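You operate a simulated robot arm through the tools that you are given. There is no shell and no other tool. Be economical: measure what you need, move in short steps, check, and stop when the job is done.

Carry out the task below with a simulated two-armed robot. There is one attempt and no reset: what you move stays moved.

TASK
Take the blue cup and put it on the black shelf by the last gap. Put the thinner can labelled "R 47" from the top of the steel bench on the right end of the control desk and the thinner can marked "R 25" on the right low shelf of the wooden bench. Put the green can on the top of the steel bench away on the red shelf under the panel. Take the blue gauge on the plate bench and put it away on the low table by the small wheels. Fetch the black pad from the plate bench and set it on the paint table. Put the red can from the plate bench on the low shelf of the plate bench. The order is free. Set down upright: blue cup, thinner can, green can, red can.

Only the result counts: the job must be done as asked and must still hold three seconds after the hand-in. Knocking over, shifting, dropping, spilling or breaking anything else fails it.

THE ROBOT
Two 7-joint arms with two-finger parallel grippers on one trunk, on a base that drives. Base frame: it is fixed to the floor where the robot stands at the start and does not move with it; the origin is under the middle of the robot, x ahead of it, y to its left, z up; the surface under the hand at the start is at about z = 0.86. Lengths are in m, angles in degrees, forces in N, time in s.
The left shoulder is at the start at [0.07, 0.134, 1.151], the right one opposite. With the tool pointing down near the work surface each hand reaches from about 0.18 to 0.66 m from the robot's upright axis, wherever it stands, measured 20 degrees to its own side. Places, roughly: black pad (5x7x5 cm) [-2, 4.4, 0.8]; black shelf by the last gap [-3.1, -2.9, 0.9]; blue cup (8x7x8 cm) [0.5, -0.1, 0.9]; blue gauge [-2, 4.5, 0.75]; green can [0.5, -1, 1]; low shelf of the plate bench [-2.5, 4.7, 0.2]; low table by the small wheels [-4.3, -15.2, 0.5]; paint table [-1.1, 4.5, 0.8]; red can [-2, 4.25, 1]; red shelf under the panel (113x24 cm) [-2.24, -2.62, 0.84]; right end of the control desk (25x25 cm) [-1.02, -1.7, 0.9]; right low shelf of the wooden bench [0.7, 4.2, 0.4]; thinner can [1, 0, 1]. Payload 1.57 kg a hand.
The TCP of each hand is the grasp point between the finger pads, 0.03 m short of the fingertips. In the tool frame z runs along the fingers and y along their closing line. Largest opening 0.08 m; finger width 0.017, thickness 0.012; the body of the gripper, 0.04 by 0.082 m, starts 0.08 m behind the TCP.
Orientation is told as [roll, pitch, yaw] about the base's x, y, z axes, in that order, counted from this pose: with the fingers straight down and closing along the base's y, the tool's x points along the base's -x, its y along +y and its z along -z.

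THE INTERFACE
- The arms move only by the tool step_arm. It takes "left_moves", "right_moves" or both (then of equal length, played together; a hand with none holds still); each is a list of rows, each an object (a shift or turn left out is 0, a gripper value left out holds the last) with "delta_pos": the shift along the base's x, y, z in m, a list of three; "delta_rot": the turn, a rotation vector about the base's x, y, z in rad, a list of three; "gripper": the gripper command, from -1 (shut) to 1 (fully open), values between in proportion. In form: [{"delta_pos": [dx, dy, dz], "delta_rot": [wx, wy, wz], "gripper": gripper}, ...]. A call has 1 to 10 rows; each row is the pose to reach, as a shift and turn from the pose commanded when the call began. Each row takes 0.2 s and may step no farther than 0.05 m and 8.6 degrees from the row before; otherwise, or with a gripper value out of range, the whole call is refused. Where a pose cannot be reached the arm comes as near as it can. A force on the tool above 40 N (or 10 N above the force at the start of the call, whichever is more), or a blocked arm, ends the call early, and 0.2 s more pass. The fingers move at their own pace (about 0.153 m/s each) and stop on an object; they squeeze with about 37 N. The grip force told is the motor's: it shows also when the fingers shut on nothing. Time passes only in rows, and 0.2 s behind the last, so rows that repeat a pose let the fingers close. The reply holds the time, the measured pose of the TCP, the force on the tool along the base axes, the opening and the grip force, in the units named above and with some noise, with the torque about the TCP (base axes, N m) and any sound that the robot's microphone picked up.
- Cameras (640 x 400 px; columns grow to the right, rows downward): "scene" is now at [0.1393, -0.0089, 1.3769]; the picture's right is [-0.06, -1.00, 0.00], its down [-0.58, 0.04, -0.81] and it looks along [0.81, -0.05, -0.58] (base axes); focal length 273 px, centre (320, 200). "left" rides on the left gripper at [0.072, 0.007, -0.122] in its tool frame; the picture's right is [-0.09, 1.00, 0.00], its down [-0.84, -0.08, -0.54] and it looks along [-0.54, -0.05, 0.84] (tool axes); focal length 238 px, centre (320, 200). "right" rides on the right gripper at [0.072, -0.007, -0.122] in its tool frame; the picture's right is [0.09, 1.00, 0.00], its down [-0.84, 0.08, -0.54] and it looks along [-0.54, 0.05, 0.84] (tool axes); focal length 238 px, centre (320, 200). There is no depth. A picture from a camera that has moved, and an enlarged one, comes with that camera's place and axes in the base frame and with its lens.
- capture(camera): a new picture of that camera. The clock stands still meanwhile.
- lift_body(by): slides the trunk up (or, below 0, down) by that many m; the arms and the scene camera ride with it, the base frame stays. It gives what a move gives, with no picture.
- steer(legs): drives the robot by 1 to 6 legs, each [ahead, left, turn to the left] in m, m and degrees, along the robot's own axes; the way and the turn of a leg run together, so that a leg with both is an arc; at most 1.5 m and 180 degrees a leg. The arms and the cameras ride along, it lands a little off, and it stops where it bumps. It gives what a move gives.
- pan_tilt(pan, tilt): turns the head with the scene camera to pan (to the left, within 86 degrees either way) and tilt (down, from -29 to 69), counted from straight ahead of the robot. It gives what a move gives.
- inspect(camera, box): a new picture of the part [left, top, right, bottom] of that camera's present view, enlarged. The clock stands still meanwhile.
- job_done(): hands the job in; it is judged then, once.

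Go step by step. Nothing tells you exact positions but the pictures and the camera data: compare them with the known pose of the tool, close in by small moves and look again before you grip or let go. The budget is 207 turns and 210 pictures, counting those below and the enlarged ones. Unless the task says otherwise, let go and move clear before handing in.

The tools are called after "Emit:" as name(argument=value, ...) on one line, values as JSON. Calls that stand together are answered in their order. step_arm: Moves the arms, as the interface text tells. Its arguments: {"type":"object","properties":{"left_moves":{"type":"array"},"right_moves":{"type":"array"}},"required":[]} The other tools are called the same way: lift_body (by) slides the trunk up or down; steer (legs) drives the base; pan_tilt (pan, tilt) turns the head that bears the scene camera; capture (camera) takes a picture; inspect (camera, box) takes an enlarged picture of a part of a camera's view; job_done () hands the job in.

At the start:

```text
t: 0.0
left_tool_pos: [0.4401, 0.182, 1.1497]
left_orientation: [0.0, 0.0, 0.0]
left_contact_force: [0.6, 0.0, -0.4]
left_ft_torque: [0.0, -0.05, -0.01]
left_width: 0.0801
left_finger_force: 0.1
right_tool_pos: [0.4133, -0.1909, 1.1766]
right_orientation: [0.0, -0.1, 0.0]
right_contact_force: [0.0, 0.1, -0.9]
right_ft_torque: [0.0, 0.03, -0.03]
right_width: 0.0801
right_finger_force: 0.1
trunk travel left (down, up): [-0.725, 0.215]
robot x, y, heading: [-0.0002, -0.0003, -0.1]
head pan, tilt: [-3.7, 35.8]
```

scene: 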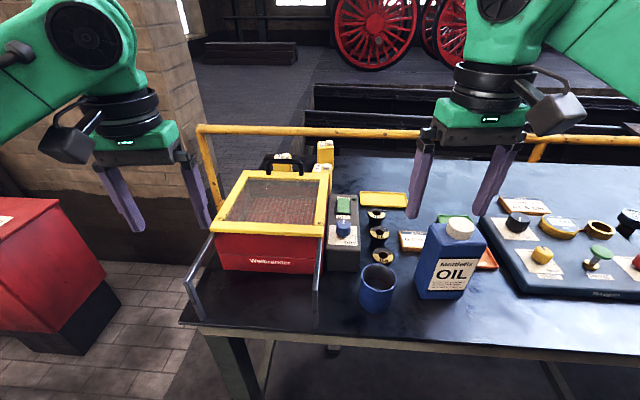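
right: 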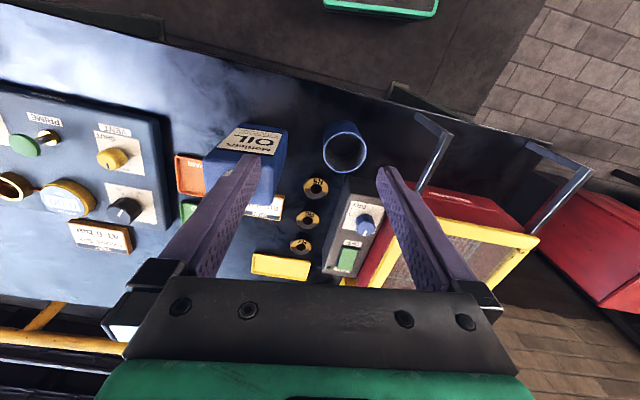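
left: 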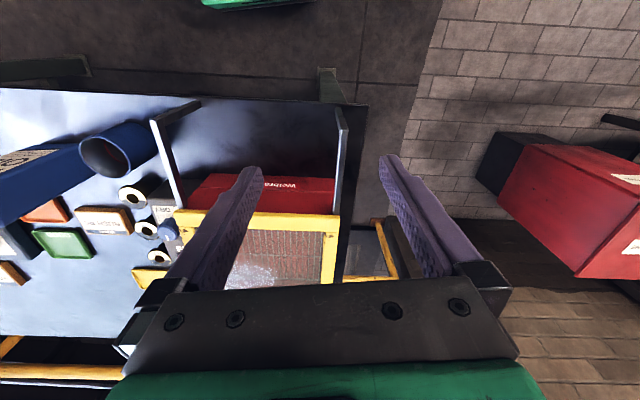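

I see the steel bench with a blue cup in front, a red box, and yellow cans behind it. I'll look closer and look right along the bench.

Emit:
inspect(camera="scene", box=[200, 120, 400, 320])

Emit:
pan_tilt(pan=-50, tilt=30)

Emit:
capture(camera="scene")

```text
2.00 times, centred on (300, 220) of scene
camera zoom: at [0.1393, -0.0089, 1.3769], right [-0.06, -1.0, 0.0], down [-0.58, 0.04, -0.81], along [0.81, -0.05, -0.58], focal length 546 px, centre (360, 160)
```

zoom: 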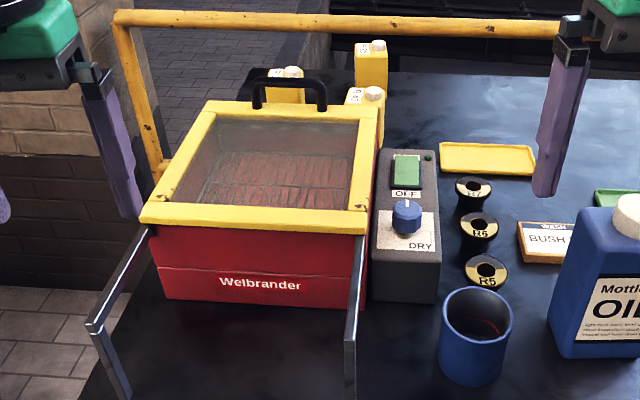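

```text
t: 1.1
left_tool_pos: [0.4387, 0.1832, 1.15]
left_orientation: [0.0, -0.1, -0.1]
left_contact_force: [-0.9, 0.3, -0.3]
left_ft_torque: [-0.01, -0.01, 0.01]
left_width: 0.0801
left_finger_force: 0.1
right_tool_pos: [0.4127, -0.1915, 1.176]
right_orientation: [0.0, 0.0, 0.0]
right_contact_force: [0.7, -0.5, -0.4]
right_ft_torque: [0.0, -0.02, 0.0]
right_width: 0.0796
right_finger_force: 0.0
trunk travel left (down, up): [-0.725, 0.215]
robot x, y, heading: [0.0049, 0.0001, 0.1]
head pan, tilt: [-50.0, 30.0]
```

```text
205 pictures are left
camera scene: at [0.1101, -0.0724, 1.3859], right [-0.77, -0.64, 0.0], down [-0.32, 0.38, -0.87], along [0.56, -0.66, -0.5], focal length 273 px, centre (320, 200)
```

scene: 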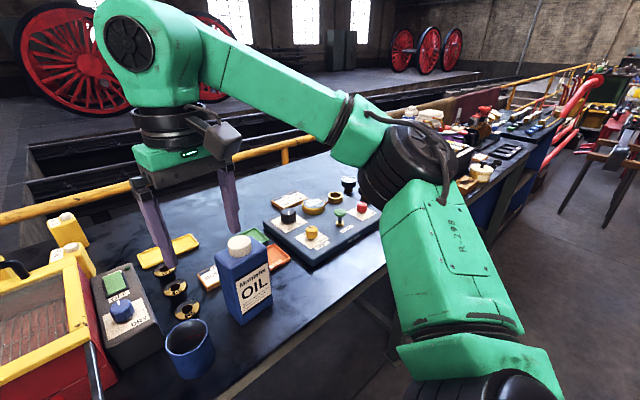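

Emit:
lift_body(by=0.21)

Emit:
pan_tilt(pan=-5, tilt=35)

Emit:
inspect(camera="scene", box=[250, 80, 410, 180])

Emit:
pan_tilt(pan=-80, tilt=25)

Emit:
capture(camera="scene")

Emit:
pan_tilt(pan=80, tilt=20)

Emit:
capture(camera="scene")

```text
t: 3.4
left_tool_pos: [0.4407, 0.1828, 1.3587]
left_orientation: [0.0, 0.0, 0.0]
left_contact_force: [0.2, -0.5, 0.7]
left_ft_torque: [0.04, -0.03, 0.01]
left_width: 0.08
left_finger_force: 0.0
right_tool_pos: [0.4129, -0.191, 1.3849]
right_orientation: [0.0, 0.0, -0.1]
right_contact_force: [0.1, 0.6, -0.2]
right_ft_torque: [0.02, 0.02, 0.0]
right_width: 0.08
right_finger_force: 0.1
trunk travel left (down, up): [-0.935, 0.005]
robot x, y, heading: [0.0023, -0.0018, 0.1]
head pan, tilt: [-50.0, 30.0]
```

```text
t: 4.5
left_tool_pos: [0.4403, 0.1824, 1.3588]
left_orientation: [0.0, 0.1, 0.0]
left_contact_force: [0.3, -0.1, 0.1]
left_ft_torque: [-0.01, 0.01, -0.01]
left_width: 0.0799
left_finger_force: 0.1
right_tool_pos: [0.4129, -0.1913, 1.3876]
right_orientation: [-0.1, 0.0, 0.0]
right_contact_force: [0.6, 0.2, 0.6]
right_ft_torque: [0.01, -0.01, -0.02]
right_width: 0.08
right_finger_force: 0.1
trunk travel left (down, up): [-0.935, 0.005]
robot x, y, heading: [0.0007, -0.0019, -0.0]
head pan, tilt: [-5.0, 35.0]
```

```text
4.00 times, centred on (330, 130) of scene
camera zoom: at [0.1394, -0.011, 1.5881], right [-0.09, -1.0, 0.0], down [-0.57, 0.05, -0.82], along [0.82, -0.07, -0.57], focal length 1091 px, centre (280, 480)
```

zoom: 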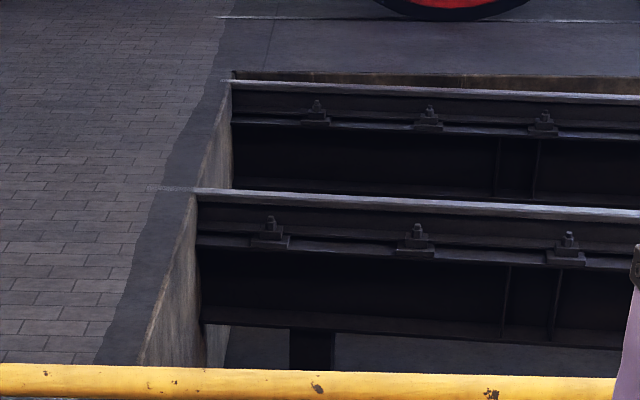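

```text
t: 6.0
left_tool_pos: [0.4402, 0.1819, 1.3589]
left_orientation: [0.0, -0.1, 0.0]
left_contact_force: [-0.1, 0.4, 0.3]
left_ft_torque: [-0.01, 0.0, -0.03]
left_width: 0.0799
left_finger_force: 0.2
right_tool_pos: [0.4128, -0.1911, 1.3864]
right_orientation: [-0.2, 0.0, -0.1]
right_contact_force: [0.2, 0.1, 0.2]
right_ft_torque: [-0.01, -0.03, -0.03]
right_width: 0.0802
right_finger_force: 0.2
trunk travel left (down, up): [-0.935, 0.005]
robot x, y, heading: [-0.0044, 0.0014, -0.0]
head pan, tilt: [-80.0, 25.0]
```

```text
203 pictures are left
camera scene: at [0.068, -0.094, 1.6038], right [-0.98, -0.17, 0.0], down [-0.07, 0.42, -0.91], along [0.16, -0.89, -0.42], focal length 273 px, centre (320, 200)
```

scene: 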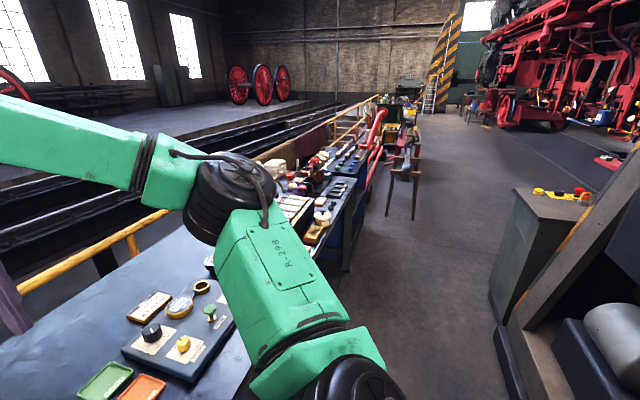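

```text
t: 8.4
left_tool_pos: [0.4398, 0.183, 1.3589]
left_orientation: [0.0, 0.0, 0.0]
left_contact_force: [0.1, -1.0, -0.1]
left_ft_torque: [0.03, 0.04, 0.0]
left_width: 0.0799
left_finger_force: 0.1
right_tool_pos: [0.4118, -0.1909, 1.3865]
right_orientation: [-0.1, -0.1, 0.0]
right_contact_force: [0.1, -0.8, -0.5]
right_ft_torque: [0.0, -0.01, -0.02]
right_width: 0.08
right_finger_force: 0.1
trunk travel left (down, up): [-0.935, 0.005]
robot x, y, heading: [-0.0008, -0.0032, -0.0]
head pan, tilt: [80.0, 20.0]
```

```text
202 pictures are left
camera scene: at [0.0681, 0.0885, 1.6119], right [0.98, -0.17, 0.0], down [-0.06, -0.34, -0.94], along [0.16, 0.93, -0.34], focal length 273 px, centre (320, 200)
```

scene: 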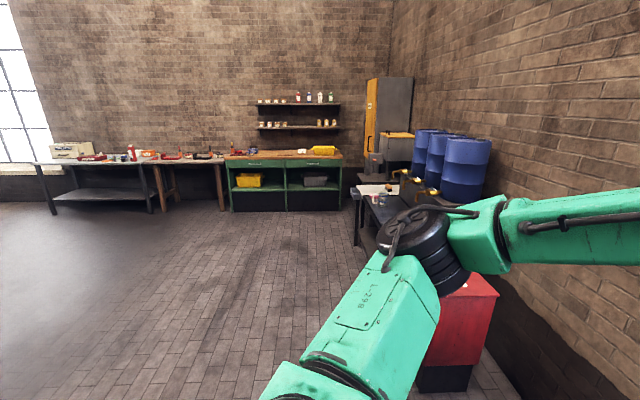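

Emit:
pan_tilt(pan=0, tilt=45)

Emit:
capture(camera="scene")

Emit:
inspect(camera="scene", box=[260, 60, 420, 160])

```text
t: 10.0
left_tool_pos: [0.4401, 0.1825, 1.3594]
left_orientation: [-0.1, -0.1, 0.0]
left_contact_force: [-0.6, -0.1, -0.2]
left_ft_torque: [-0.01, 0.03, -0.04]
left_width: 0.08
left_finger_force: 0.1
right_tool_pos: [0.4134, -0.1919, 1.3859]
right_orientation: [-0.1, -0.1, -0.1]
right_contact_force: [0.2, 0.0, 0.1]
right_ft_torque: [0.0, 0.0, 0.02]
right_width: 0.0797
right_finger_force: 0.1
trunk travel left (down, up): [-0.935, 0.005]
robot x, y, heading: [0.0008, 0.0016, -0.2]
head pan, tilt: [0.0, 45.0]
```

```text
201 pictures are left
camera scene: at [0.1332, -0.0031, 1.5733], right [0.0, -1.0, 0.0], down [-0.71, 0.0, -0.71], along [0.71, 0.0, -0.71], focal length 273 px, centre (320, 200)
```

scene: 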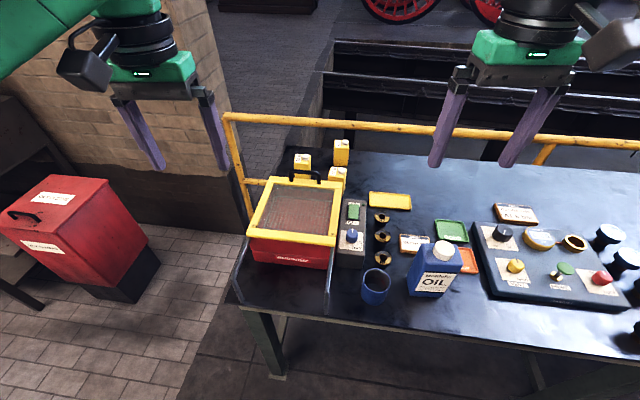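

```text
4.00 times, centred on (340, 110) of scene
camera zoom: at [0.1332, -0.0031, 1.5733], right [0.0, -1.0, 0.0], down [-0.71, 0.0, -0.71], along [0.71, 0.0, -0.71], focal length 1091 px, centre (240, 560)
```

zoom: 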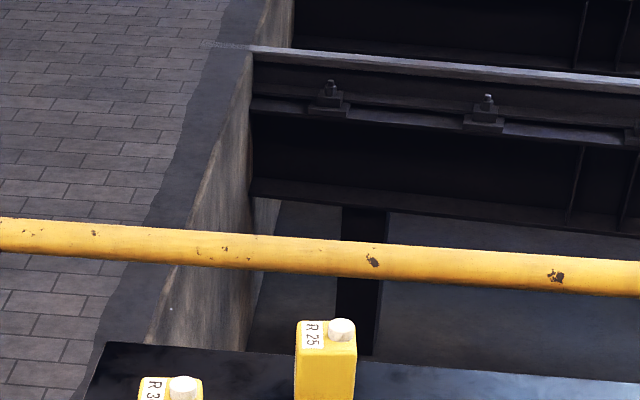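

Emit:
inspect(camera="scene", box=[270, 130, 430, 230])

```text
4.00 times, centred on (350, 180) of scene
camera zoom: at [0.1332, -0.0031, 1.5733], right [0.0, -1.0, 0.0], down [-0.71, 0.0, -0.71], along [0.71, 0.0, -0.71], focal length 1091 px, centre (200, 280)
```

zoom: 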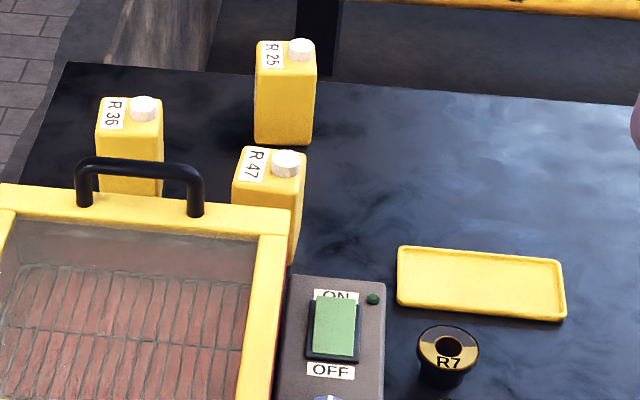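

The three yellow cans are behind the red oven: R47 at about (0.905, -0.06), R25 at about (1.08, -0.09) and R36 at the left. Next I look for the green can to the right.

Emit:
pan_tilt(pan=-65, tilt=40)

Emit:
capture(camera="scene")

Emit:
capture(camera="right")

```text
t: 11.3
left_tool_pos: [0.4399, 0.1831, 1.3599]
left_orientation: [0.0, 0.0, 0.0]
left_contact_force: [0.3, 0.0, 0.2]
left_ft_torque: [-0.01, -0.01, 0.01]
left_width: 0.0801
left_finger_force: 0.1
right_tool_pos: [0.4115, -0.1916, 1.3859]
right_orientation: [0.0, 0.0, -0.1]
right_contact_force: [0.1, 0.0, 0.7]
right_ft_torque: [-0.02, 0.02, 0.0]
right_width: 0.08
right_finger_force: 0.0
trunk travel left (down, up): [-0.935, 0.005]
robot x, y, heading: [-0.0026, -0.0006, -0.2]
head pan, tilt: [-65.0, 40.0]
```

```text
198 pictures are left
camera scene: at [0.0879, -0.0802, 1.5805], right [-0.91, -0.42, 0.0], down [-0.27, 0.58, -0.77], along [0.32, -0.69, -0.64], focal length 273 px, centre (320, 200)
```

scene: 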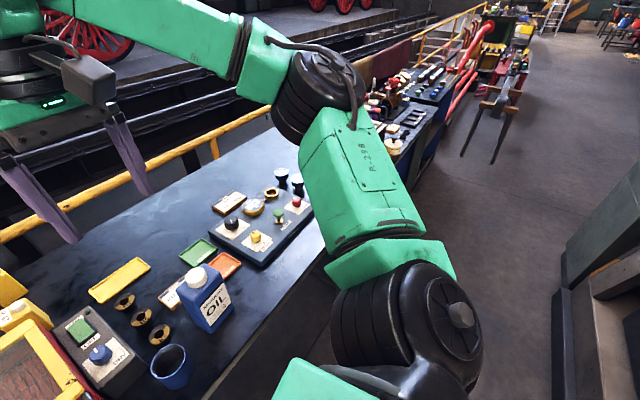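

```text
197 pictures are left
camera right: at [0.3392, -0.1984, 1.5087], right [-0.09, 1.0, 0.0], down [0.84, 0.08, 0.54], along [0.54, 0.05, -0.84], focal length 238 px, centre (320, 200)
```

right: 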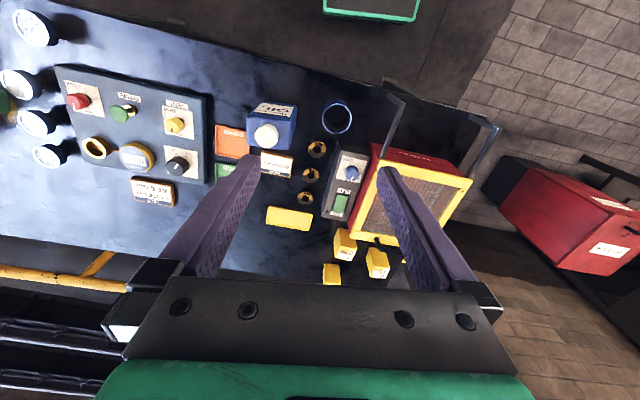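

The cup's rim sits at about (0.48, -0.147). I lower the trunk and bring the right hand over it for a closer look.

Emit:
lift_body(by=-0.21)

Emit:
step_arm(right_moves=[{"delta_pos": [0.02, 0.015, -0.04]}, {"delta_pos": [0.04, 0.03, -0.08]}, {"delta_pos": [0.06, 0.04, -0.11]}])

Emit:
capture(camera="right")

Emit:
pan_tilt(pan=-15, tilt=55)

Emit:
capture(camera="scene")

```text
t: 13.6
left_tool_pos: [0.4399, 0.1825, 1.1492]
left_orientation: [0.0, 0.0, 0.0]
left_contact_force: [-0.1, 0.3, 0.0]
left_ft_torque: [-0.01, 0.02, 0.02]
left_width: 0.0799
left_finger_force: 0.1
right_tool_pos: [0.4134, -0.1917, 1.1771]
right_orientation: [-0.1, 0.0, 0.0]
right_contact_force: [0.0, -0.1, 0.7]
right_ft_torque: [-0.01, 0.0, 0.0]
right_width: 0.0801
right_finger_force: 0.1
trunk travel left (down, up): [-0.725, 0.215]
robot x, y, heading: [0.0037, -0.0001, 0.2]
head pan, tilt: [-65.0, 40.0]
```

```text
t: 14.4
left_tool_pos: [0.4409, 0.1827, 1.1499]
left_orientation: [0.0, 0.1, 0.0]
left_contact_force: [0.1, 0.4, 0.2]
left_ft_torque: [0.02, 0.0, 0.02]
left_width: 0.0801
left_finger_force: 0.0
right_tool_pos: [0.4722, -0.1514, 1.0664]
right_orientation: [0.0, 0.2, -0.1]
right_contact_force: [0.5, -1.4, 0.9]
right_ft_torque: [0.0, 0.05, -0.01]
right_width: 0.0801
right_finger_force: 0.1
trunk travel left (down, up): [-0.725, 0.215]
robot x, y, heading: [-0.0021, -0.0001, 0.0]
head pan, tilt: [-65.0, 40.0]
```

```text
196 pictures are left
camera right: at [0.3995, -0.1582, 1.1892], right [-0.09, 1.0, 0.0], down [0.84, 0.08, 0.54], along [0.54, 0.05, -0.84], focal length 238 px, centre (320, 200)
```

right: 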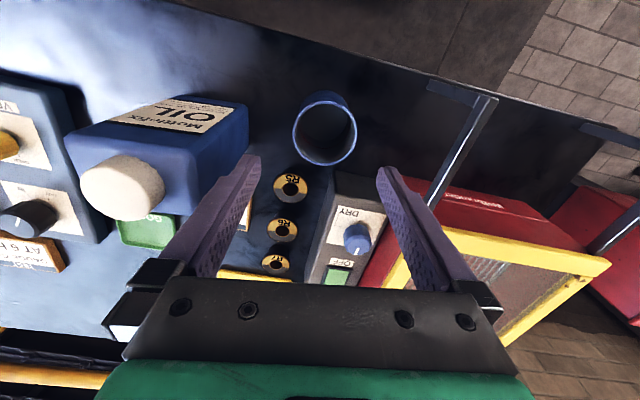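

```text
t: 15.6
left_tool_pos: [0.4388, 0.1814, 1.15]
left_orientation: [0.0, 0.0, 0.0]
left_contact_force: [0.6, 0.8, 0.1]
left_ft_torque: [0.01, 0.01, 0.0]
left_width: 0.08
left_finger_force: 0.1
right_tool_pos: [0.4718, -0.1508, 1.0674]
right_orientation: [0.0, 0.0, 0.0]
right_contact_force: [0.1, 0.2, -0.1]
right_ft_torque: [-0.01, -0.02, 0.0]
right_width: 0.0801
right_finger_force: 0.2
trunk travel left (down, up): [-0.725, 0.215]
robot x, y, heading: [-0.002, 0.0014, 0.1]
head pan, tilt: [-15.0, 55.0]
```

```text
195 pictures are left
camera scene: at [0.1216, -0.0219, 1.3498], right [-0.26, -0.97, 0.0], down [-0.79, 0.21, -0.57], along [0.55, -0.15, -0.82], focal length 273 px, centre (320, 200)
```

scene: 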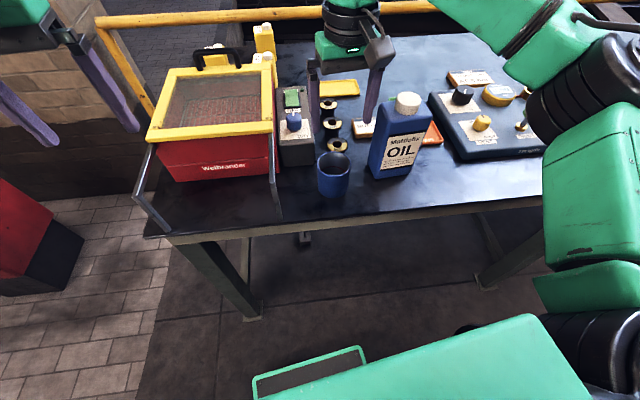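

The cup (about 7 cm across) is at roughly (0.476, -0.148), rim about z = 0.945. I lower the open fingers to just above the rim and check.

Emit:
step_arm(right_moves=[{"delta_pos": [0.004, 0.003, -0.04]}, {"delta_pos": [0.004, 0.003, -0.083]}])

Emit:
capture(camera="right")

Emit:
inspect(camera="scene", box=[270, 100, 430, 200])

```text
t: 16.2
left_tool_pos: [0.4399, 0.1814, 1.1496]
left_orientation: [0.0, 0.2, 0.1]
left_contact_force: [-0.8, 0.4, 0.2]
left_ft_torque: [-0.03, -0.01, -0.02]
left_width: 0.0801
left_finger_force: 0.0
right_tool_pos: [0.4755, -0.1476, 0.9843]
right_orientation: [0.2, 0.0, 0.0]
right_contact_force: [-0.1, 0.9, 0.4]
right_ft_torque: [-0.02, -0.02, 0.0]
right_width: 0.08
right_finger_force: 0.1
trunk travel left (down, up): [-0.725, 0.215]
robot x, y, heading: [0.0004, 0.001, -0.0]
head pan, tilt: [-15.0, 55.0]
```

```text
194 pictures are left
camera right: at [0.4018, -0.1551, 1.1073], right [-0.09, 1.0, 0.0], down [0.84, 0.08, 0.54], along [0.54, 0.05, -0.84], focal length 238 px, centre (320, 200)
```

right: 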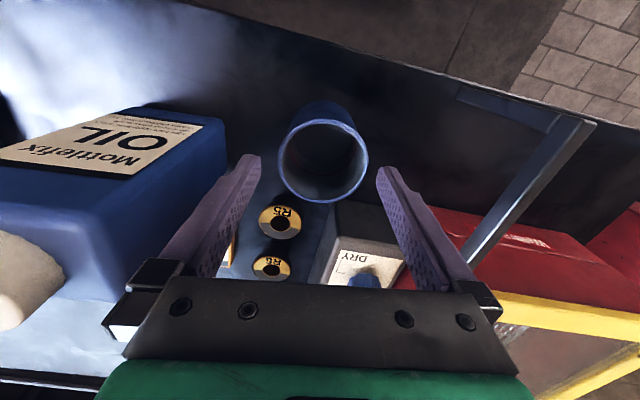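

```text
4.00 times, centred on (350, 150) of scene
camera zoom: at [0.1221, -0.0225, 1.3498], right [-0.26, -0.97, 0.0], down [-0.79, 0.21, -0.57], along [0.55, -0.15, -0.82], focal length 1091 px, centre (200, 400)
```

zoom: 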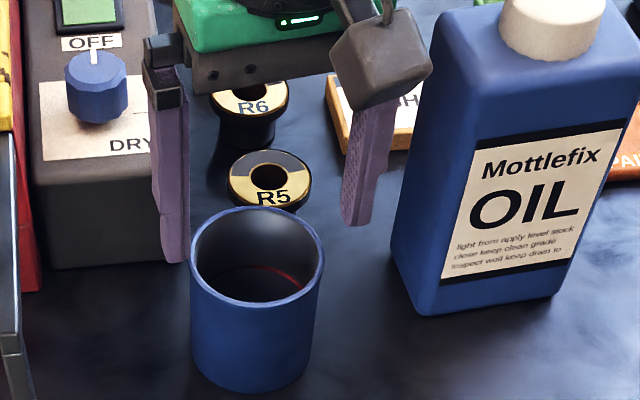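

Emit:
step_arm(right_moves=[{"delta_pos": [-0.001, 0.002, -0.03]}, {"delta_pos": [-0.001, 0.002, -0.06]}, {"delta_pos": [-0.001, 0.002, -0.08]}])

Emit:
capture(camera="right")

Emit:
inspect(camera="scene", box=[270, 100, 430, 200])

```text
t: 17.0
left_tool_pos: [0.44, 0.1827, 1.149]
left_orientation: [0.0, 0.0, 0.0]
left_contact_force: [0.6, 0.2, -0.1]
left_ft_torque: [0.0, 0.01, 0.01]
left_width: 0.0804
left_finger_force: 0.0
right_tool_pos: [0.474, -0.1463, 0.9046]
right_orientation: [0.0, 0.0, 0.0]
right_contact_force: [0.5, -0.3, -0.3]
right_ft_torque: [0.03, 0.01, -0.02]
right_width: 0.0799
right_finger_force: 0.1
trunk travel left (down, up): [-0.725, 0.215]
robot x, y, heading: [-0.0025, -0.0026, 0.2]
head pan, tilt: [-15.0, 55.0]
```

```text
192 pictures are left
camera right: at [0.4004, -0.1536, 1.0269], right [-0.09, 1.0, 0.0], down [0.84, 0.08, 0.54], along [0.54, 0.05, -0.84], focal length 238 px, centre (320, 200)
```

right: 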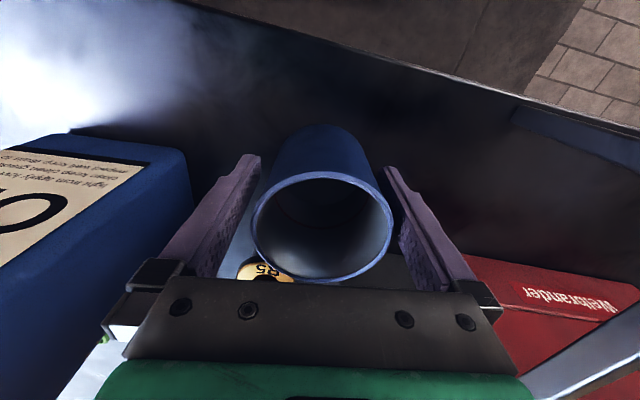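

```text
4.00 times, centred on (350, 150) of scene
camera zoom: at [0.1215, -0.0218, 1.3499], right [-0.26, -0.97, 0.0], down [-0.79, 0.21, -0.57], along [0.55, -0.15, -0.82], focal length 1091 px, centre (200, 400)
```

zoom: 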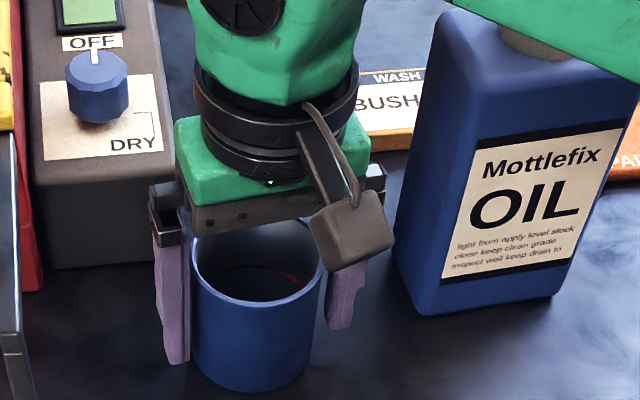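

The fingers straddle the cup, centred. I close and lift.

Emit:
step_arm(right_moves=[{"delta_pos": [0, 0.001, 0], "gripper": -1}, {"delta_pos": [0, 0.001, 0]}, {"delta_pos": [0, 0.001, 0]}, {"delta_pos": [0, 0, 0.03]}, {"delta_pos": [0, 0, 0.08]}, {"delta_pos": [0, 0, 0.13]}, {"delta_pos": [0, 0, 0.18]}, {"delta_pos": [-0.04, 0, 0.2]}, {"delta_pos": [-0.08, 0, 0.2]}])

Emit:
capture(camera="right")

Emit:
pan_tilt(pan=-75, tilt=30)

Emit:
capture(camera="scene")

```text
t: 19.0
left_tool_pos: [0.4393, 0.1808, 1.1505]
left_orientation: [0.1, 0.0, 0.1]
left_contact_force: [0.4, 0.2, -0.3]
left_ft_torque: [0.0, -0.02, -0.01]
left_width: 0.0799
left_finger_force: 0.0
right_tool_pos: [0.3937, -0.1468, 1.1039]
right_orientation: [0.0, 0.0, 0.1]
right_contact_force: [0.1, 0.4, -1.2]
right_ft_torque: [0.02, 0.01, 0.0]
right_width: 0.0693
right_finger_force: 37.0
trunk travel left (down, up): [-0.725, 0.215]
robot x, y, heading: [-0.0026, -0.0016, -0.0]
head pan, tilt: [-15.0, 55.0]
```

```text
190 pictures are left
camera right: at [0.3194, -0.1541, 1.2267], right [-0.09, 1.0, 0.0], down [0.84, 0.08, 0.54], along [0.54, 0.05, -0.84], focal length 238 px, centre (320, 200)
```

right: 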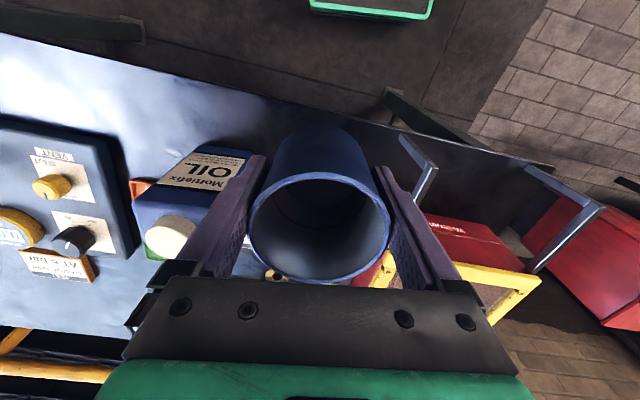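

```text
t: 20.3
left_tool_pos: [0.4403, 0.1818, 1.1487]
left_orientation: [0.0, -0.1, 0.0]
left_contact_force: [0.0, -0.2, -0.3]
left_ft_torque: [0.01, 0.0, -0.01]
left_width: 0.0801
left_finger_force: 0.1
right_tool_pos: [0.3946, -0.1461, 1.1039]
right_orientation: [-0.1, 0.0, -0.1]
right_contact_force: [0.6, -0.9, -1.2]
right_ft_torque: [-0.01, 0.02, -0.03]
right_width: 0.0689
right_finger_force: 37.4
trunk travel left (down, up): [-0.725, 0.215]
robot x, y, heading: [0.0018, -0.0009, -0.1]
head pan, tilt: [-75.0, 30.0]
```

```text
189 pictures are left
camera scene: at [0.0756, -0.0905, 1.3858], right [-0.97, -0.26, 0.0], down [-0.13, 0.48, -0.87], along [0.22, -0.84, -0.5], focal length 273 px, centre (320, 200)
```

scene: 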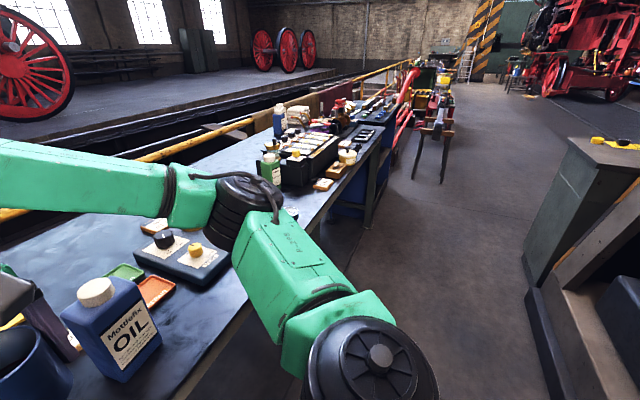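

The cup is held, and the green can is visible at about (0.53, -1.0). I raise the trunk and slide along the bench towards it.

Emit:
lift_body(by=0.15)

Emit:
steer(legs=[[-0.1, -1.05, -7]])

Emit:
pan_tilt(pan=5, tilt=45)

Emit:
capture(camera="scene")

Emit:
capture(camera="left")

```text
t: 22.0
left_tool_pos: [0.4403, 0.182, 1.3]
left_orientation: [0.1, -0.1, 0.0]
left_contact_force: [-0.2, 0.7, -0.4]
left_ft_torque: [-0.01, -0.02, 0.0]
left_width: 0.0798
left_finger_force: 0.1
right_tool_pos: [0.3949, -0.147, 1.253]
right_orientation: [-0.1, 0.0, -0.1]
right_contact_force: [0.4, 0.6, -1.0]
right_ft_torque: [0.03, 0.02, 0.01]
right_width: 0.069
right_finger_force: 37.0
trunk travel left (down, up): [-0.875, 0.065]
robot x, y, heading: [0.0021, 0.0018, -0.2]
head pan, tilt: [-75.0, 30.0]
```

```text
t: 27.4
left_tool_pos: [0.2984, -0.9001, 1.2996]
left_orientation: [-0.1, 0.1, -6.2]
left_contact_force: [-0.3, 0.9, -0.2]
left_ft_torque: [-0.03, -0.03, 0.01]
left_width: 0.0799
left_finger_force: 0.1
right_tool_pos: [0.2166, -1.222, 1.2539]
right_orientation: [0.0, 0.0, -6.4]
right_contact_force: [0.4, -0.2, -1.5]
right_ft_torque: [-0.01, -0.02, 0.04]
right_width: 0.069
right_finger_force: 37.4
trunk travel left (down, up): [-0.875, 0.065]
robot x, y, heading: [-0.159, -1.035, -6.2]
head pan, tilt: [-75.0, 30.0]
```

```text
t: 28.9
left_tool_pos: [0.297, -0.9013, 1.2997]
left_orientation: [0.0, 0.0, -6.2]
left_contact_force: [0.5, 1.3, 0.6]
left_ft_torque: [-0.02, -0.02, 0.04]
left_width: 0.0801
left_finger_force: 0.1
right_tool_pos: [0.2176, -1.2229, 1.2528]
right_orientation: [0.0, 0.1, -6.4]
right_contact_force: [0.4, -0.2, -1.2]
right_ft_torque: [-0.02, -0.02, -0.02]
right_width: 0.069
right_finger_force: 37.2
trunk travel left (down, up): [-0.875, 0.065]
robot x, y, heading: [-0.1597, -1.0315, -6.5]
head pan, tilt: [5.0, 45.0]
```

```text
188 pictures are left
camera scene: at [-0.0265, -1.0443, 1.5132], right [-0.02, -1.0, 0.0], down [-0.71, 0.02, -0.71], along [0.71, -0.02, -0.71], focal length 273 px, centre (320, 200)
```

scene: 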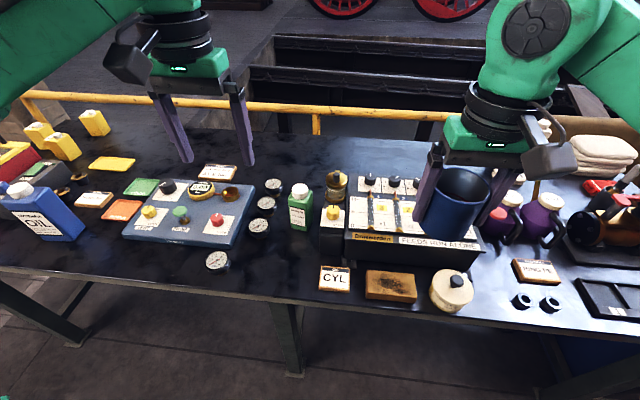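

```text
187 pictures are left
camera left: at [0.2274, -0.8864, 1.4228], right [0.2, 0.98, 0.0], down [0.82, -0.17, 0.54], along [0.53, -0.11, -0.84], focal length 238 px, centre (320, 200)
```

left: 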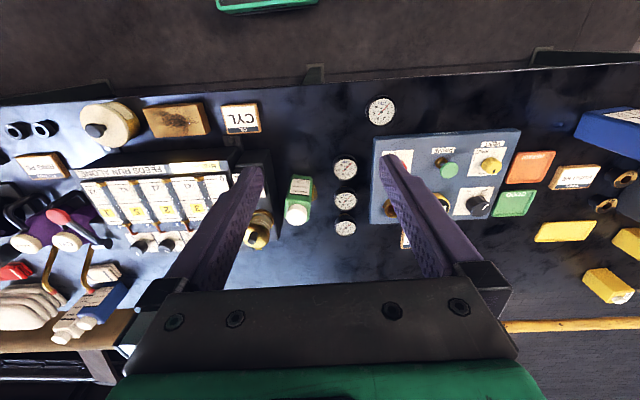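

The green can has its cap at about (0.507, -1.0, 1.02). I inspect its orientation and inch closer.

Emit:
steer(legs=[[0.07, -0.06, 0]])

Emit:
inspect(camera="scene", box=[220, 140, 380, 240])

Emit:
inspect(camera="left", box=[220, 140, 380, 240])

```text
t: 30.0
left_tool_pos: [0.3533, -0.9637, 1.3012]
left_orientation: [-0.3, -0.2, -6.1]
left_contact_force: [-0.3, 0.3, 0.0]
left_ft_torque: [-0.01, -0.03, 0.01]
left_width: 0.08
left_finger_force: 0.0
right_tool_pos: [0.2724, -1.2861, 1.2564]
right_orientation: [-0.3, -0.3, -6.3]
right_contact_force: [0.5, 0.2, -1.1]
right_ft_torque: [-0.04, -0.02, 0.0]
right_width: 0.0688
right_finger_force: 37.2
trunk travel left (down, up): [-0.875, 0.065]
robot x, y, heading: [-0.0973, -1.1033, -6.3]
head pan, tilt: [5.0, 45.0]
```

```text
4.00 times, centred on (300, 190) of scene
camera zoom: at [0.0284, -1.1063, 1.5138], right [-0.02, -1.0, 0.0], down [-0.7, 0.01, -0.71], along [0.71, -0.02, -0.7], focal length 1091 px, centre (400, 240)
```

zoom: 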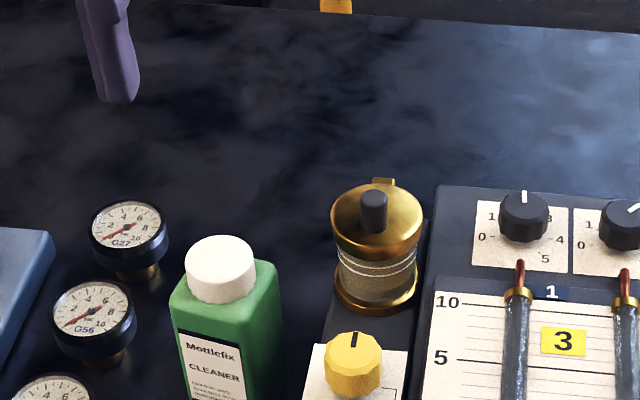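

```text
4.00 times, centred on (300, 190) of left
camera zoom: at [0.2826, -0.9485, 1.4238], right [0.2, 0.98, 0.0], down [0.82, -0.17, 0.55], along [0.53, -0.11, -0.84], focal length 953 px, centre (400, 240)
```

zoom: 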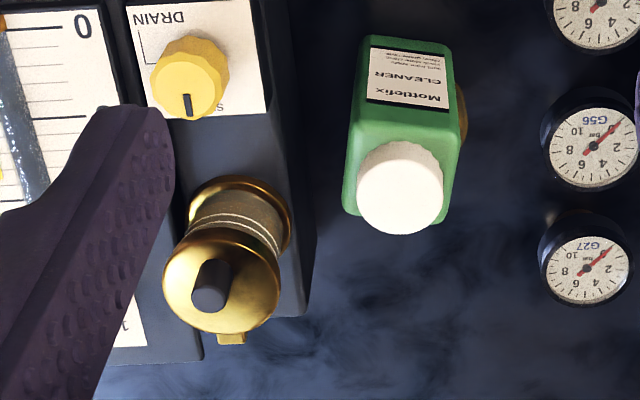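

Emit:
step_arm(left_moves=[{"delta_pos": [0.035, -0.008, -0.02], "delta_rot": [0, 0, -0.13], "gripper": 0.6}, {"delta_pos": [0.07, -0.016, -0.05], "delta_rot": [0, 0, -0.26]}, {"delta_pos": [0.105, -0.024, -0.08], "delta_rot": [0, 0, -0.26]}, {"delta_pos": [0.14, -0.032, -0.11], "delta_rot": [0, 0, -0.26]}, {"delta_pos": [0.155, -0.036, -0.15], "delta_rot": [0, 0, -0.26]}, {"delta_pos": [0.155, -0.036, -0.19], "delta_rot": [0, 0, -0.26]}, {"delta_pos": [0.155, -0.036, -0.215], "delta_rot": [0, 0, -0.26]}])

Emit:
capture(camera="left")

Emit:
capture(camera="scene")

```text
t: 31.6
left_tool_pos: [0.5124, -1.0047, 1.0822]
left_orientation: [0.0, 0.0, -21.1]
left_contact_force: [-0.4, 0.0, -0.4]
left_ft_torque: [-0.02, 0.03, 0.0]
left_width: 0.0639
left_finger_force: 0.1
right_tool_pos: [0.2779, -1.2909, 1.2536]
right_orientation: [0.1, 0.0, -6.3]
right_contact_force: [0.4, 0.3, -0.5]
right_ft_torque: [-0.02, 0.0, 0.0]
right_width: 0.0687
right_finger_force: 36.9
trunk travel left (down, up): [-0.875, 0.065]
robot x, y, heading: [-0.0994, -1.0991, -6.5]
head pan, tilt: [5.0, 45.0]
```

```text
184 pictures are left
camera left: at [0.4482, -0.9724, 1.2059], right [0.45, 0.9, 0.0], down [0.75, -0.37, 0.54], along [0.48, -0.24, -0.84], focal length 238 px, centre (320, 200)
```

left: 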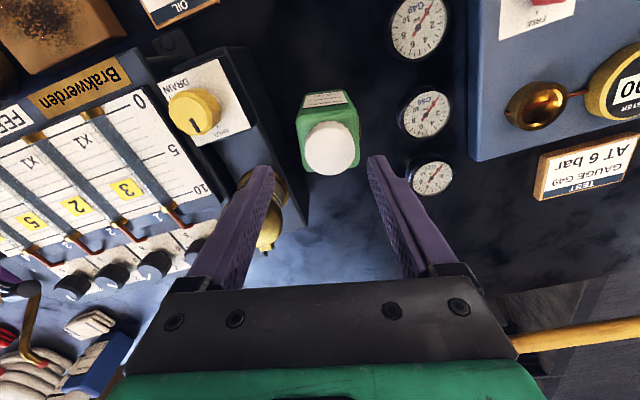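

```text
183 pictures are left
camera scene: at [0.0348, -1.1133, 1.5132], right [-0.02, -1.0, 0.0], down [-0.71, 0.02, -0.71], along [0.71, -0.02, -0.71], focal length 273 px, centre (320, 200)
```

scene: 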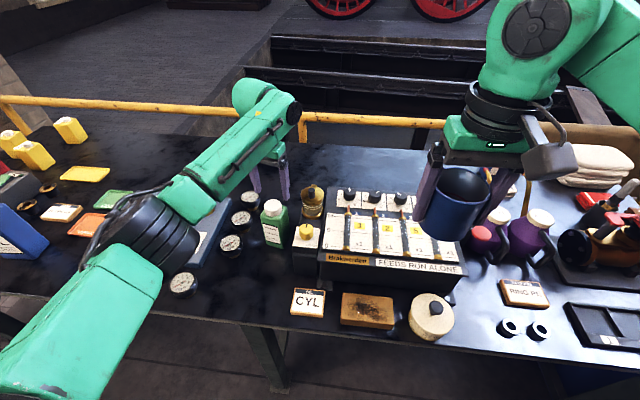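

Emit:
step_arm(left_moves=[{"delta_pos": [0.002, 0.005, -0.04]}, {"delta_pos": [0.002, 0.005, -0.08]}, {"delta_pos": [0.002, 0.005, -0.1]}])

Emit:
capture(camera="left")

Emit:
inspect(camera="scene", box=[190, 150, 350, 250])

```text
t: 32.4
left_tool_pos: [0.5162, -0.9996, 0.9847]
left_orientation: [0.1, 0.1, -21.2]
left_contact_force: [0.0, -0.8, 0.4]
left_ft_torque: [0.0, 0.01, 0.02]
left_width: 0.0641
left_finger_force: 0.2
right_tool_pos: [0.2771, -1.2912, 1.2539]
right_orientation: [0.0, 0.0, -6.3]
right_contact_force: [-0.2, -0.8, -1.5]
right_ft_torque: [-0.01, 0.01, 0.0]
right_width: 0.0686
right_finger_force: 37.0
trunk travel left (down, up): [-0.875, 0.065]
robot x, y, heading: [-0.1002, -1.1022, -6.3]
head pan, tilt: [5.0, 45.0]
```

```text
182 pictures are left
camera left: at [0.4513, -0.9679, 1.107], right [0.45, 0.9, 0.0], down [0.75, -0.37, 0.54], along [0.49, -0.24, -0.84], focal length 238 px, centre (320, 200)
```

left: 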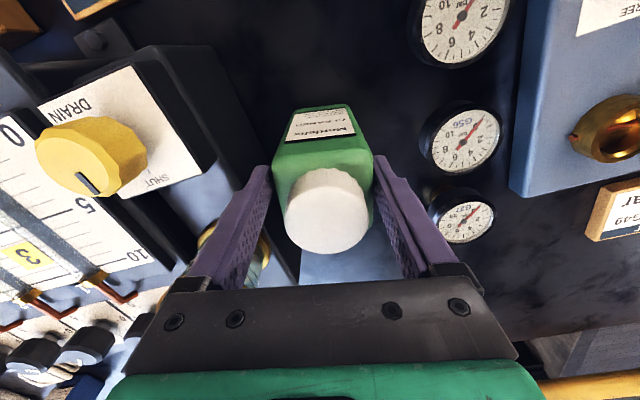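

```text
4.00 times, centred on (270, 200) of scene
camera zoom: at [0.0339, -1.113, 1.5133], right [-0.02, -1.0, 0.0], down [-0.71, 0.02, -0.71], along [0.71, -0.02, -0.71], focal length 1091 px, centre (520, 200)
```

zoom: 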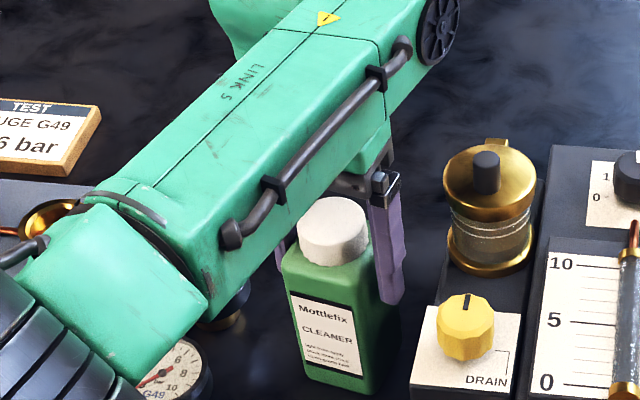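

Emit:
step_arm(left_moves=[{"delta_pos": [0.0, 0.001, -0.015]}, {"delta_pos": [0, 0.001, -0.03]}, {"delta_pos": [0, 0.001, -0.03], "gripper": -1}, {"delta_pos": [0, 0.001, -0.03]}, {"delta_pos": [0, 0.001, -0.03]}])

Emit:
capture(camera="left")

```text
t: 33.6
left_tool_pos: [0.5157, -0.9989, 0.9555]
left_orientation: [0.0, -0.3, -21.1]
left_contact_force: [4.5, 1.9, 10.4]
left_ft_torque: [0.13, -0.07, 0.02]
left_width: 0.0578
left_finger_force: 36.9
right_tool_pos: [0.2775, -1.2911, 1.255]
right_orientation: [0.0, 0.0, -6.3]
right_contact_force: [-0.3, 0.3, -0.6]
right_ft_torque: [0.01, 0.01, 0.0]
right_width: 0.0688
right_finger_force: 37.3
trunk travel left (down, up): [-0.875, 0.065]
robot x, y, heading: [-0.1006, -1.1028, -6.2]
head pan, tilt: [5.0, 45.0]
```

```text
180 pictures are left
camera left: at [0.4503, -0.9667, 1.0784], right [0.45, 0.9, 0.0], down [0.75, -0.37, 0.54], along [0.49, -0.24, -0.84], focal length 238 px, centre (320, 200)
```

left: 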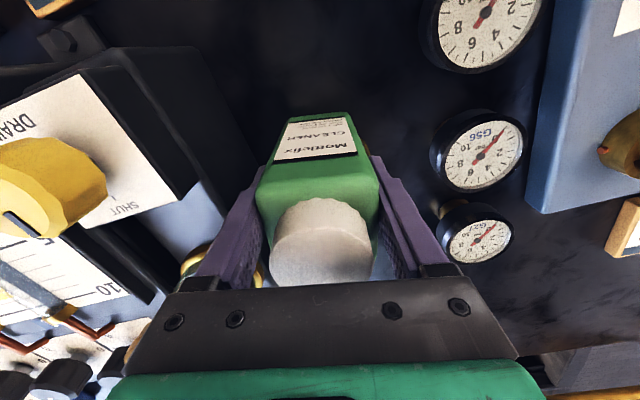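

The can is gripped (5.8 cm). I lift it straight up and bring it back over the robot side.

Emit:
step_arm(left_moves=[{"delta_pos": [0, 0, 0.03]}, {"delta_pos": [0, 0, 0.07]}, {"delta_pos": [0, 0, 0.12]}, {"delta_pos": [0, 0, 0.17]}, {"delta_pos": [0, 0, 0.22]}, {"delta_pos": [-0.04, 0.01, 0.24]}, {"delta_pos": [-0.08, 0.02, 0.25]}, {"delta_pos": [-0.12, 0.03, 0.25]}, {"delta_pos": [-0.16, 0.035, 0.25]}])

Emit:
capture(camera="left")

Emit:
pan_tilt(pan=-86, tilt=20)

Emit:
capture(camera="scene")

```text
t: 35.6
left_tool_pos: [0.5178, -0.9989, 1.1748]
left_orientation: [-0.2, 0.1, -21.1]
left_contact_force: [-0.3, -0.1, -4.0]
left_ft_torque: [0.02, 0.02, 0.03]
left_width: 0.058
left_finger_force: 36.8
left hand out of reach, approached as far as the arm can: row 6, 7, 8, 9
right_tool_pos: [0.278, -1.2912, 1.2526]
right_orientation: [0.0, 0.1, -6.3]
right_contact_force: [-0.3, -0.7, -0.8]
right_ft_torque: [0.03, -0.02, 0.02]
right_width: 0.0688
right_finger_force: 37.1
trunk travel left (down, up): [-0.875, 0.065]
robot x, y, heading: [-0.1005, -1.0999, -6.5]
head pan, tilt: [5.0, 45.0]
```

```text
179 pictures are left
camera left: at [0.4537, -0.9655, 1.2977], right [0.45, 0.9, 0.0], down [0.75, -0.37, 0.54], along [0.48, -0.24, -0.84], focal length 238 px, centre (320, 200)
```

left: 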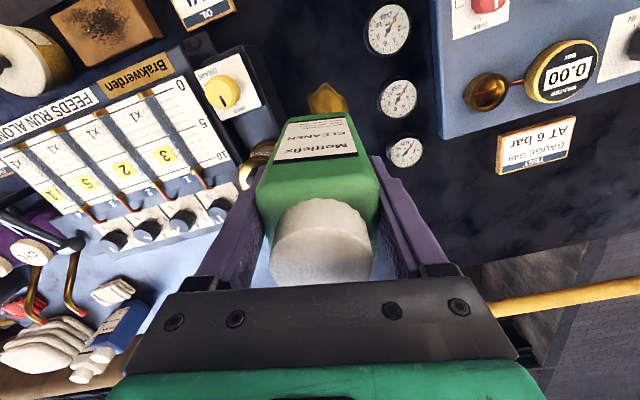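

```text
t: 37.3
left_tool_pos: [0.5195, -0.9969, 1.1737]
left_orientation: [-0.1, 0.1, -21.2]
left_contact_force: [0.8, -0.2, -2.6]
left_ft_torque: [0.0, 0.03, -0.03]
left_width: 0.0578
left_finger_force: 36.6
right_tool_pos: [0.2775, -1.2909, 1.2538]
right_orientation: [0.0, 0.2, -6.3]
right_contact_force: [-0.2, -0.2, -1.4]
right_ft_torque: [0.02, 0.02, -0.02]
right_width: 0.0688
right_finger_force: 37.3
trunk travel left (down, up): [-0.875, 0.065]
robot x, y, heading: [-0.0979, -1.098, -6.3]
head pan, tilt: [-85.9, 20.0]
```

```text
178 pictures are left
camera scene: at [-0.0497, -1.2036, 1.5519], right [-1.0, 0.04, 0.0], down [0.01, 0.34, -0.94], along [-0.04, -0.94, -0.34], focal length 273 px, centre (320, 200)
```

scene: 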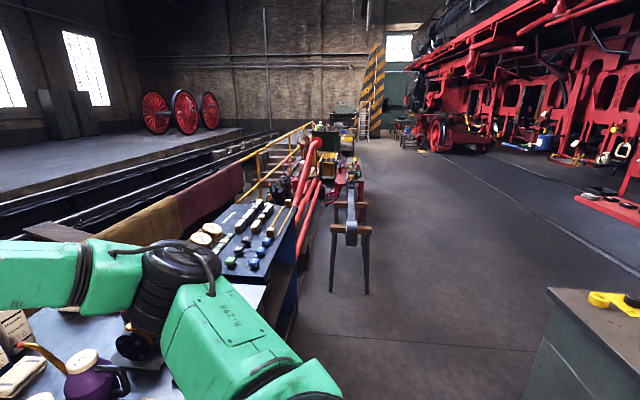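

Both items are held. I back off a bit, raise the trunk, and turn right to see the control desk and shelves.

Emit:
lift_body(by=0.06)

Emit:
steer(legs=[[-0.2, 0, 0], [0, 0, -50]])

Emit:
pan_tilt(pan=-60, tilt=30)

Emit:
capture(camera="scene")

```text
t: 38.3
left_tool_pos: [0.5182, -0.9978, 1.2341]
left_orientation: [-0.1, 0.1, -21.1]
left_contact_force: [0.1, -0.6, -5.1]
left_ft_torque: [0.0, 0.04, 0.01]
left_width: 0.0577
left_finger_force: 36.8
right_tool_pos: [0.2791, -1.2905, 1.3134]
right_orientation: [0.1, 0.1, -6.3]
right_contact_force: [-0.8, -0.5, -0.9]
right_ft_torque: [-0.02, -0.02, 0.04]
right_width: 0.0689
right_finger_force: 37.0
trunk travel left (down, up): [-0.935, 0.005]
robot x, y, heading: [-0.0996, -1.1034, -6.4]
head pan, tilt: [-85.9, 20.0]
```

```text
t: 42.2
left_tool_pos: [0.1787, -1.4871, 1.2349]
left_orientation: [-0.1, 0.1, -71.2]
left_contact_force: [-0.4, 0.3, -2.9]
left_ft_torque: [0.03, -0.02, -0.02]
left_width: 0.058
left_finger_force: 36.9
right_tool_pos: [-0.1998, -1.4905, 1.3138]
right_orientation: [0.0, 0.2, -56.2]
right_contact_force: [0.4, -0.1, -1.4]
right_ft_torque: [-0.01, 0.03, -0.01]
right_width: 0.0693
right_finger_force: 37.3
trunk travel left (down, up): [-0.935, 0.005]
robot x, y, heading: [-0.3001, -1.0809, -56.2]
head pan, tilt: [-85.9, 20.0]
```

```text
t: 43.1
left_tool_pos: [0.178, -1.4858, 1.234]
left_orientation: [-0.1, 0.0, -71.1]
left_contact_force: [0.7, -0.3, -4.0]
left_ft_torque: [0.03, -0.01, -0.03]
left_width: 0.0581
left_finger_force: 37.3
right_tool_pos: [-0.2012, -1.4904, 1.3145]
right_orientation: [0.0, 0.1, -56.1]
right_contact_force: [-0.3, 0.8, -1.1]
right_ft_torque: [0.02, -0.03, -0.02]
right_width: 0.0689
right_finger_force: 37.2
trunk travel left (down, up): [-0.935, 0.005]
robot x, y, heading: [-0.2968, -1.0744, -56.2]
head pan, tilt: [-60.0, 30.0]
```

```text
177 pictures are left
camera scene: at [-0.3088, -1.2073, 1.5958], right [-0.9, 0.44, 0.0], down [0.22, 0.45, -0.87], along [-0.38, -0.78, -0.5], focal length 273 px, centre (320, 200)
```

scene: 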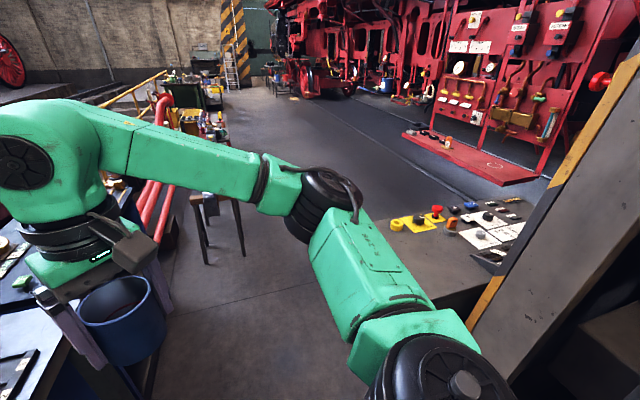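

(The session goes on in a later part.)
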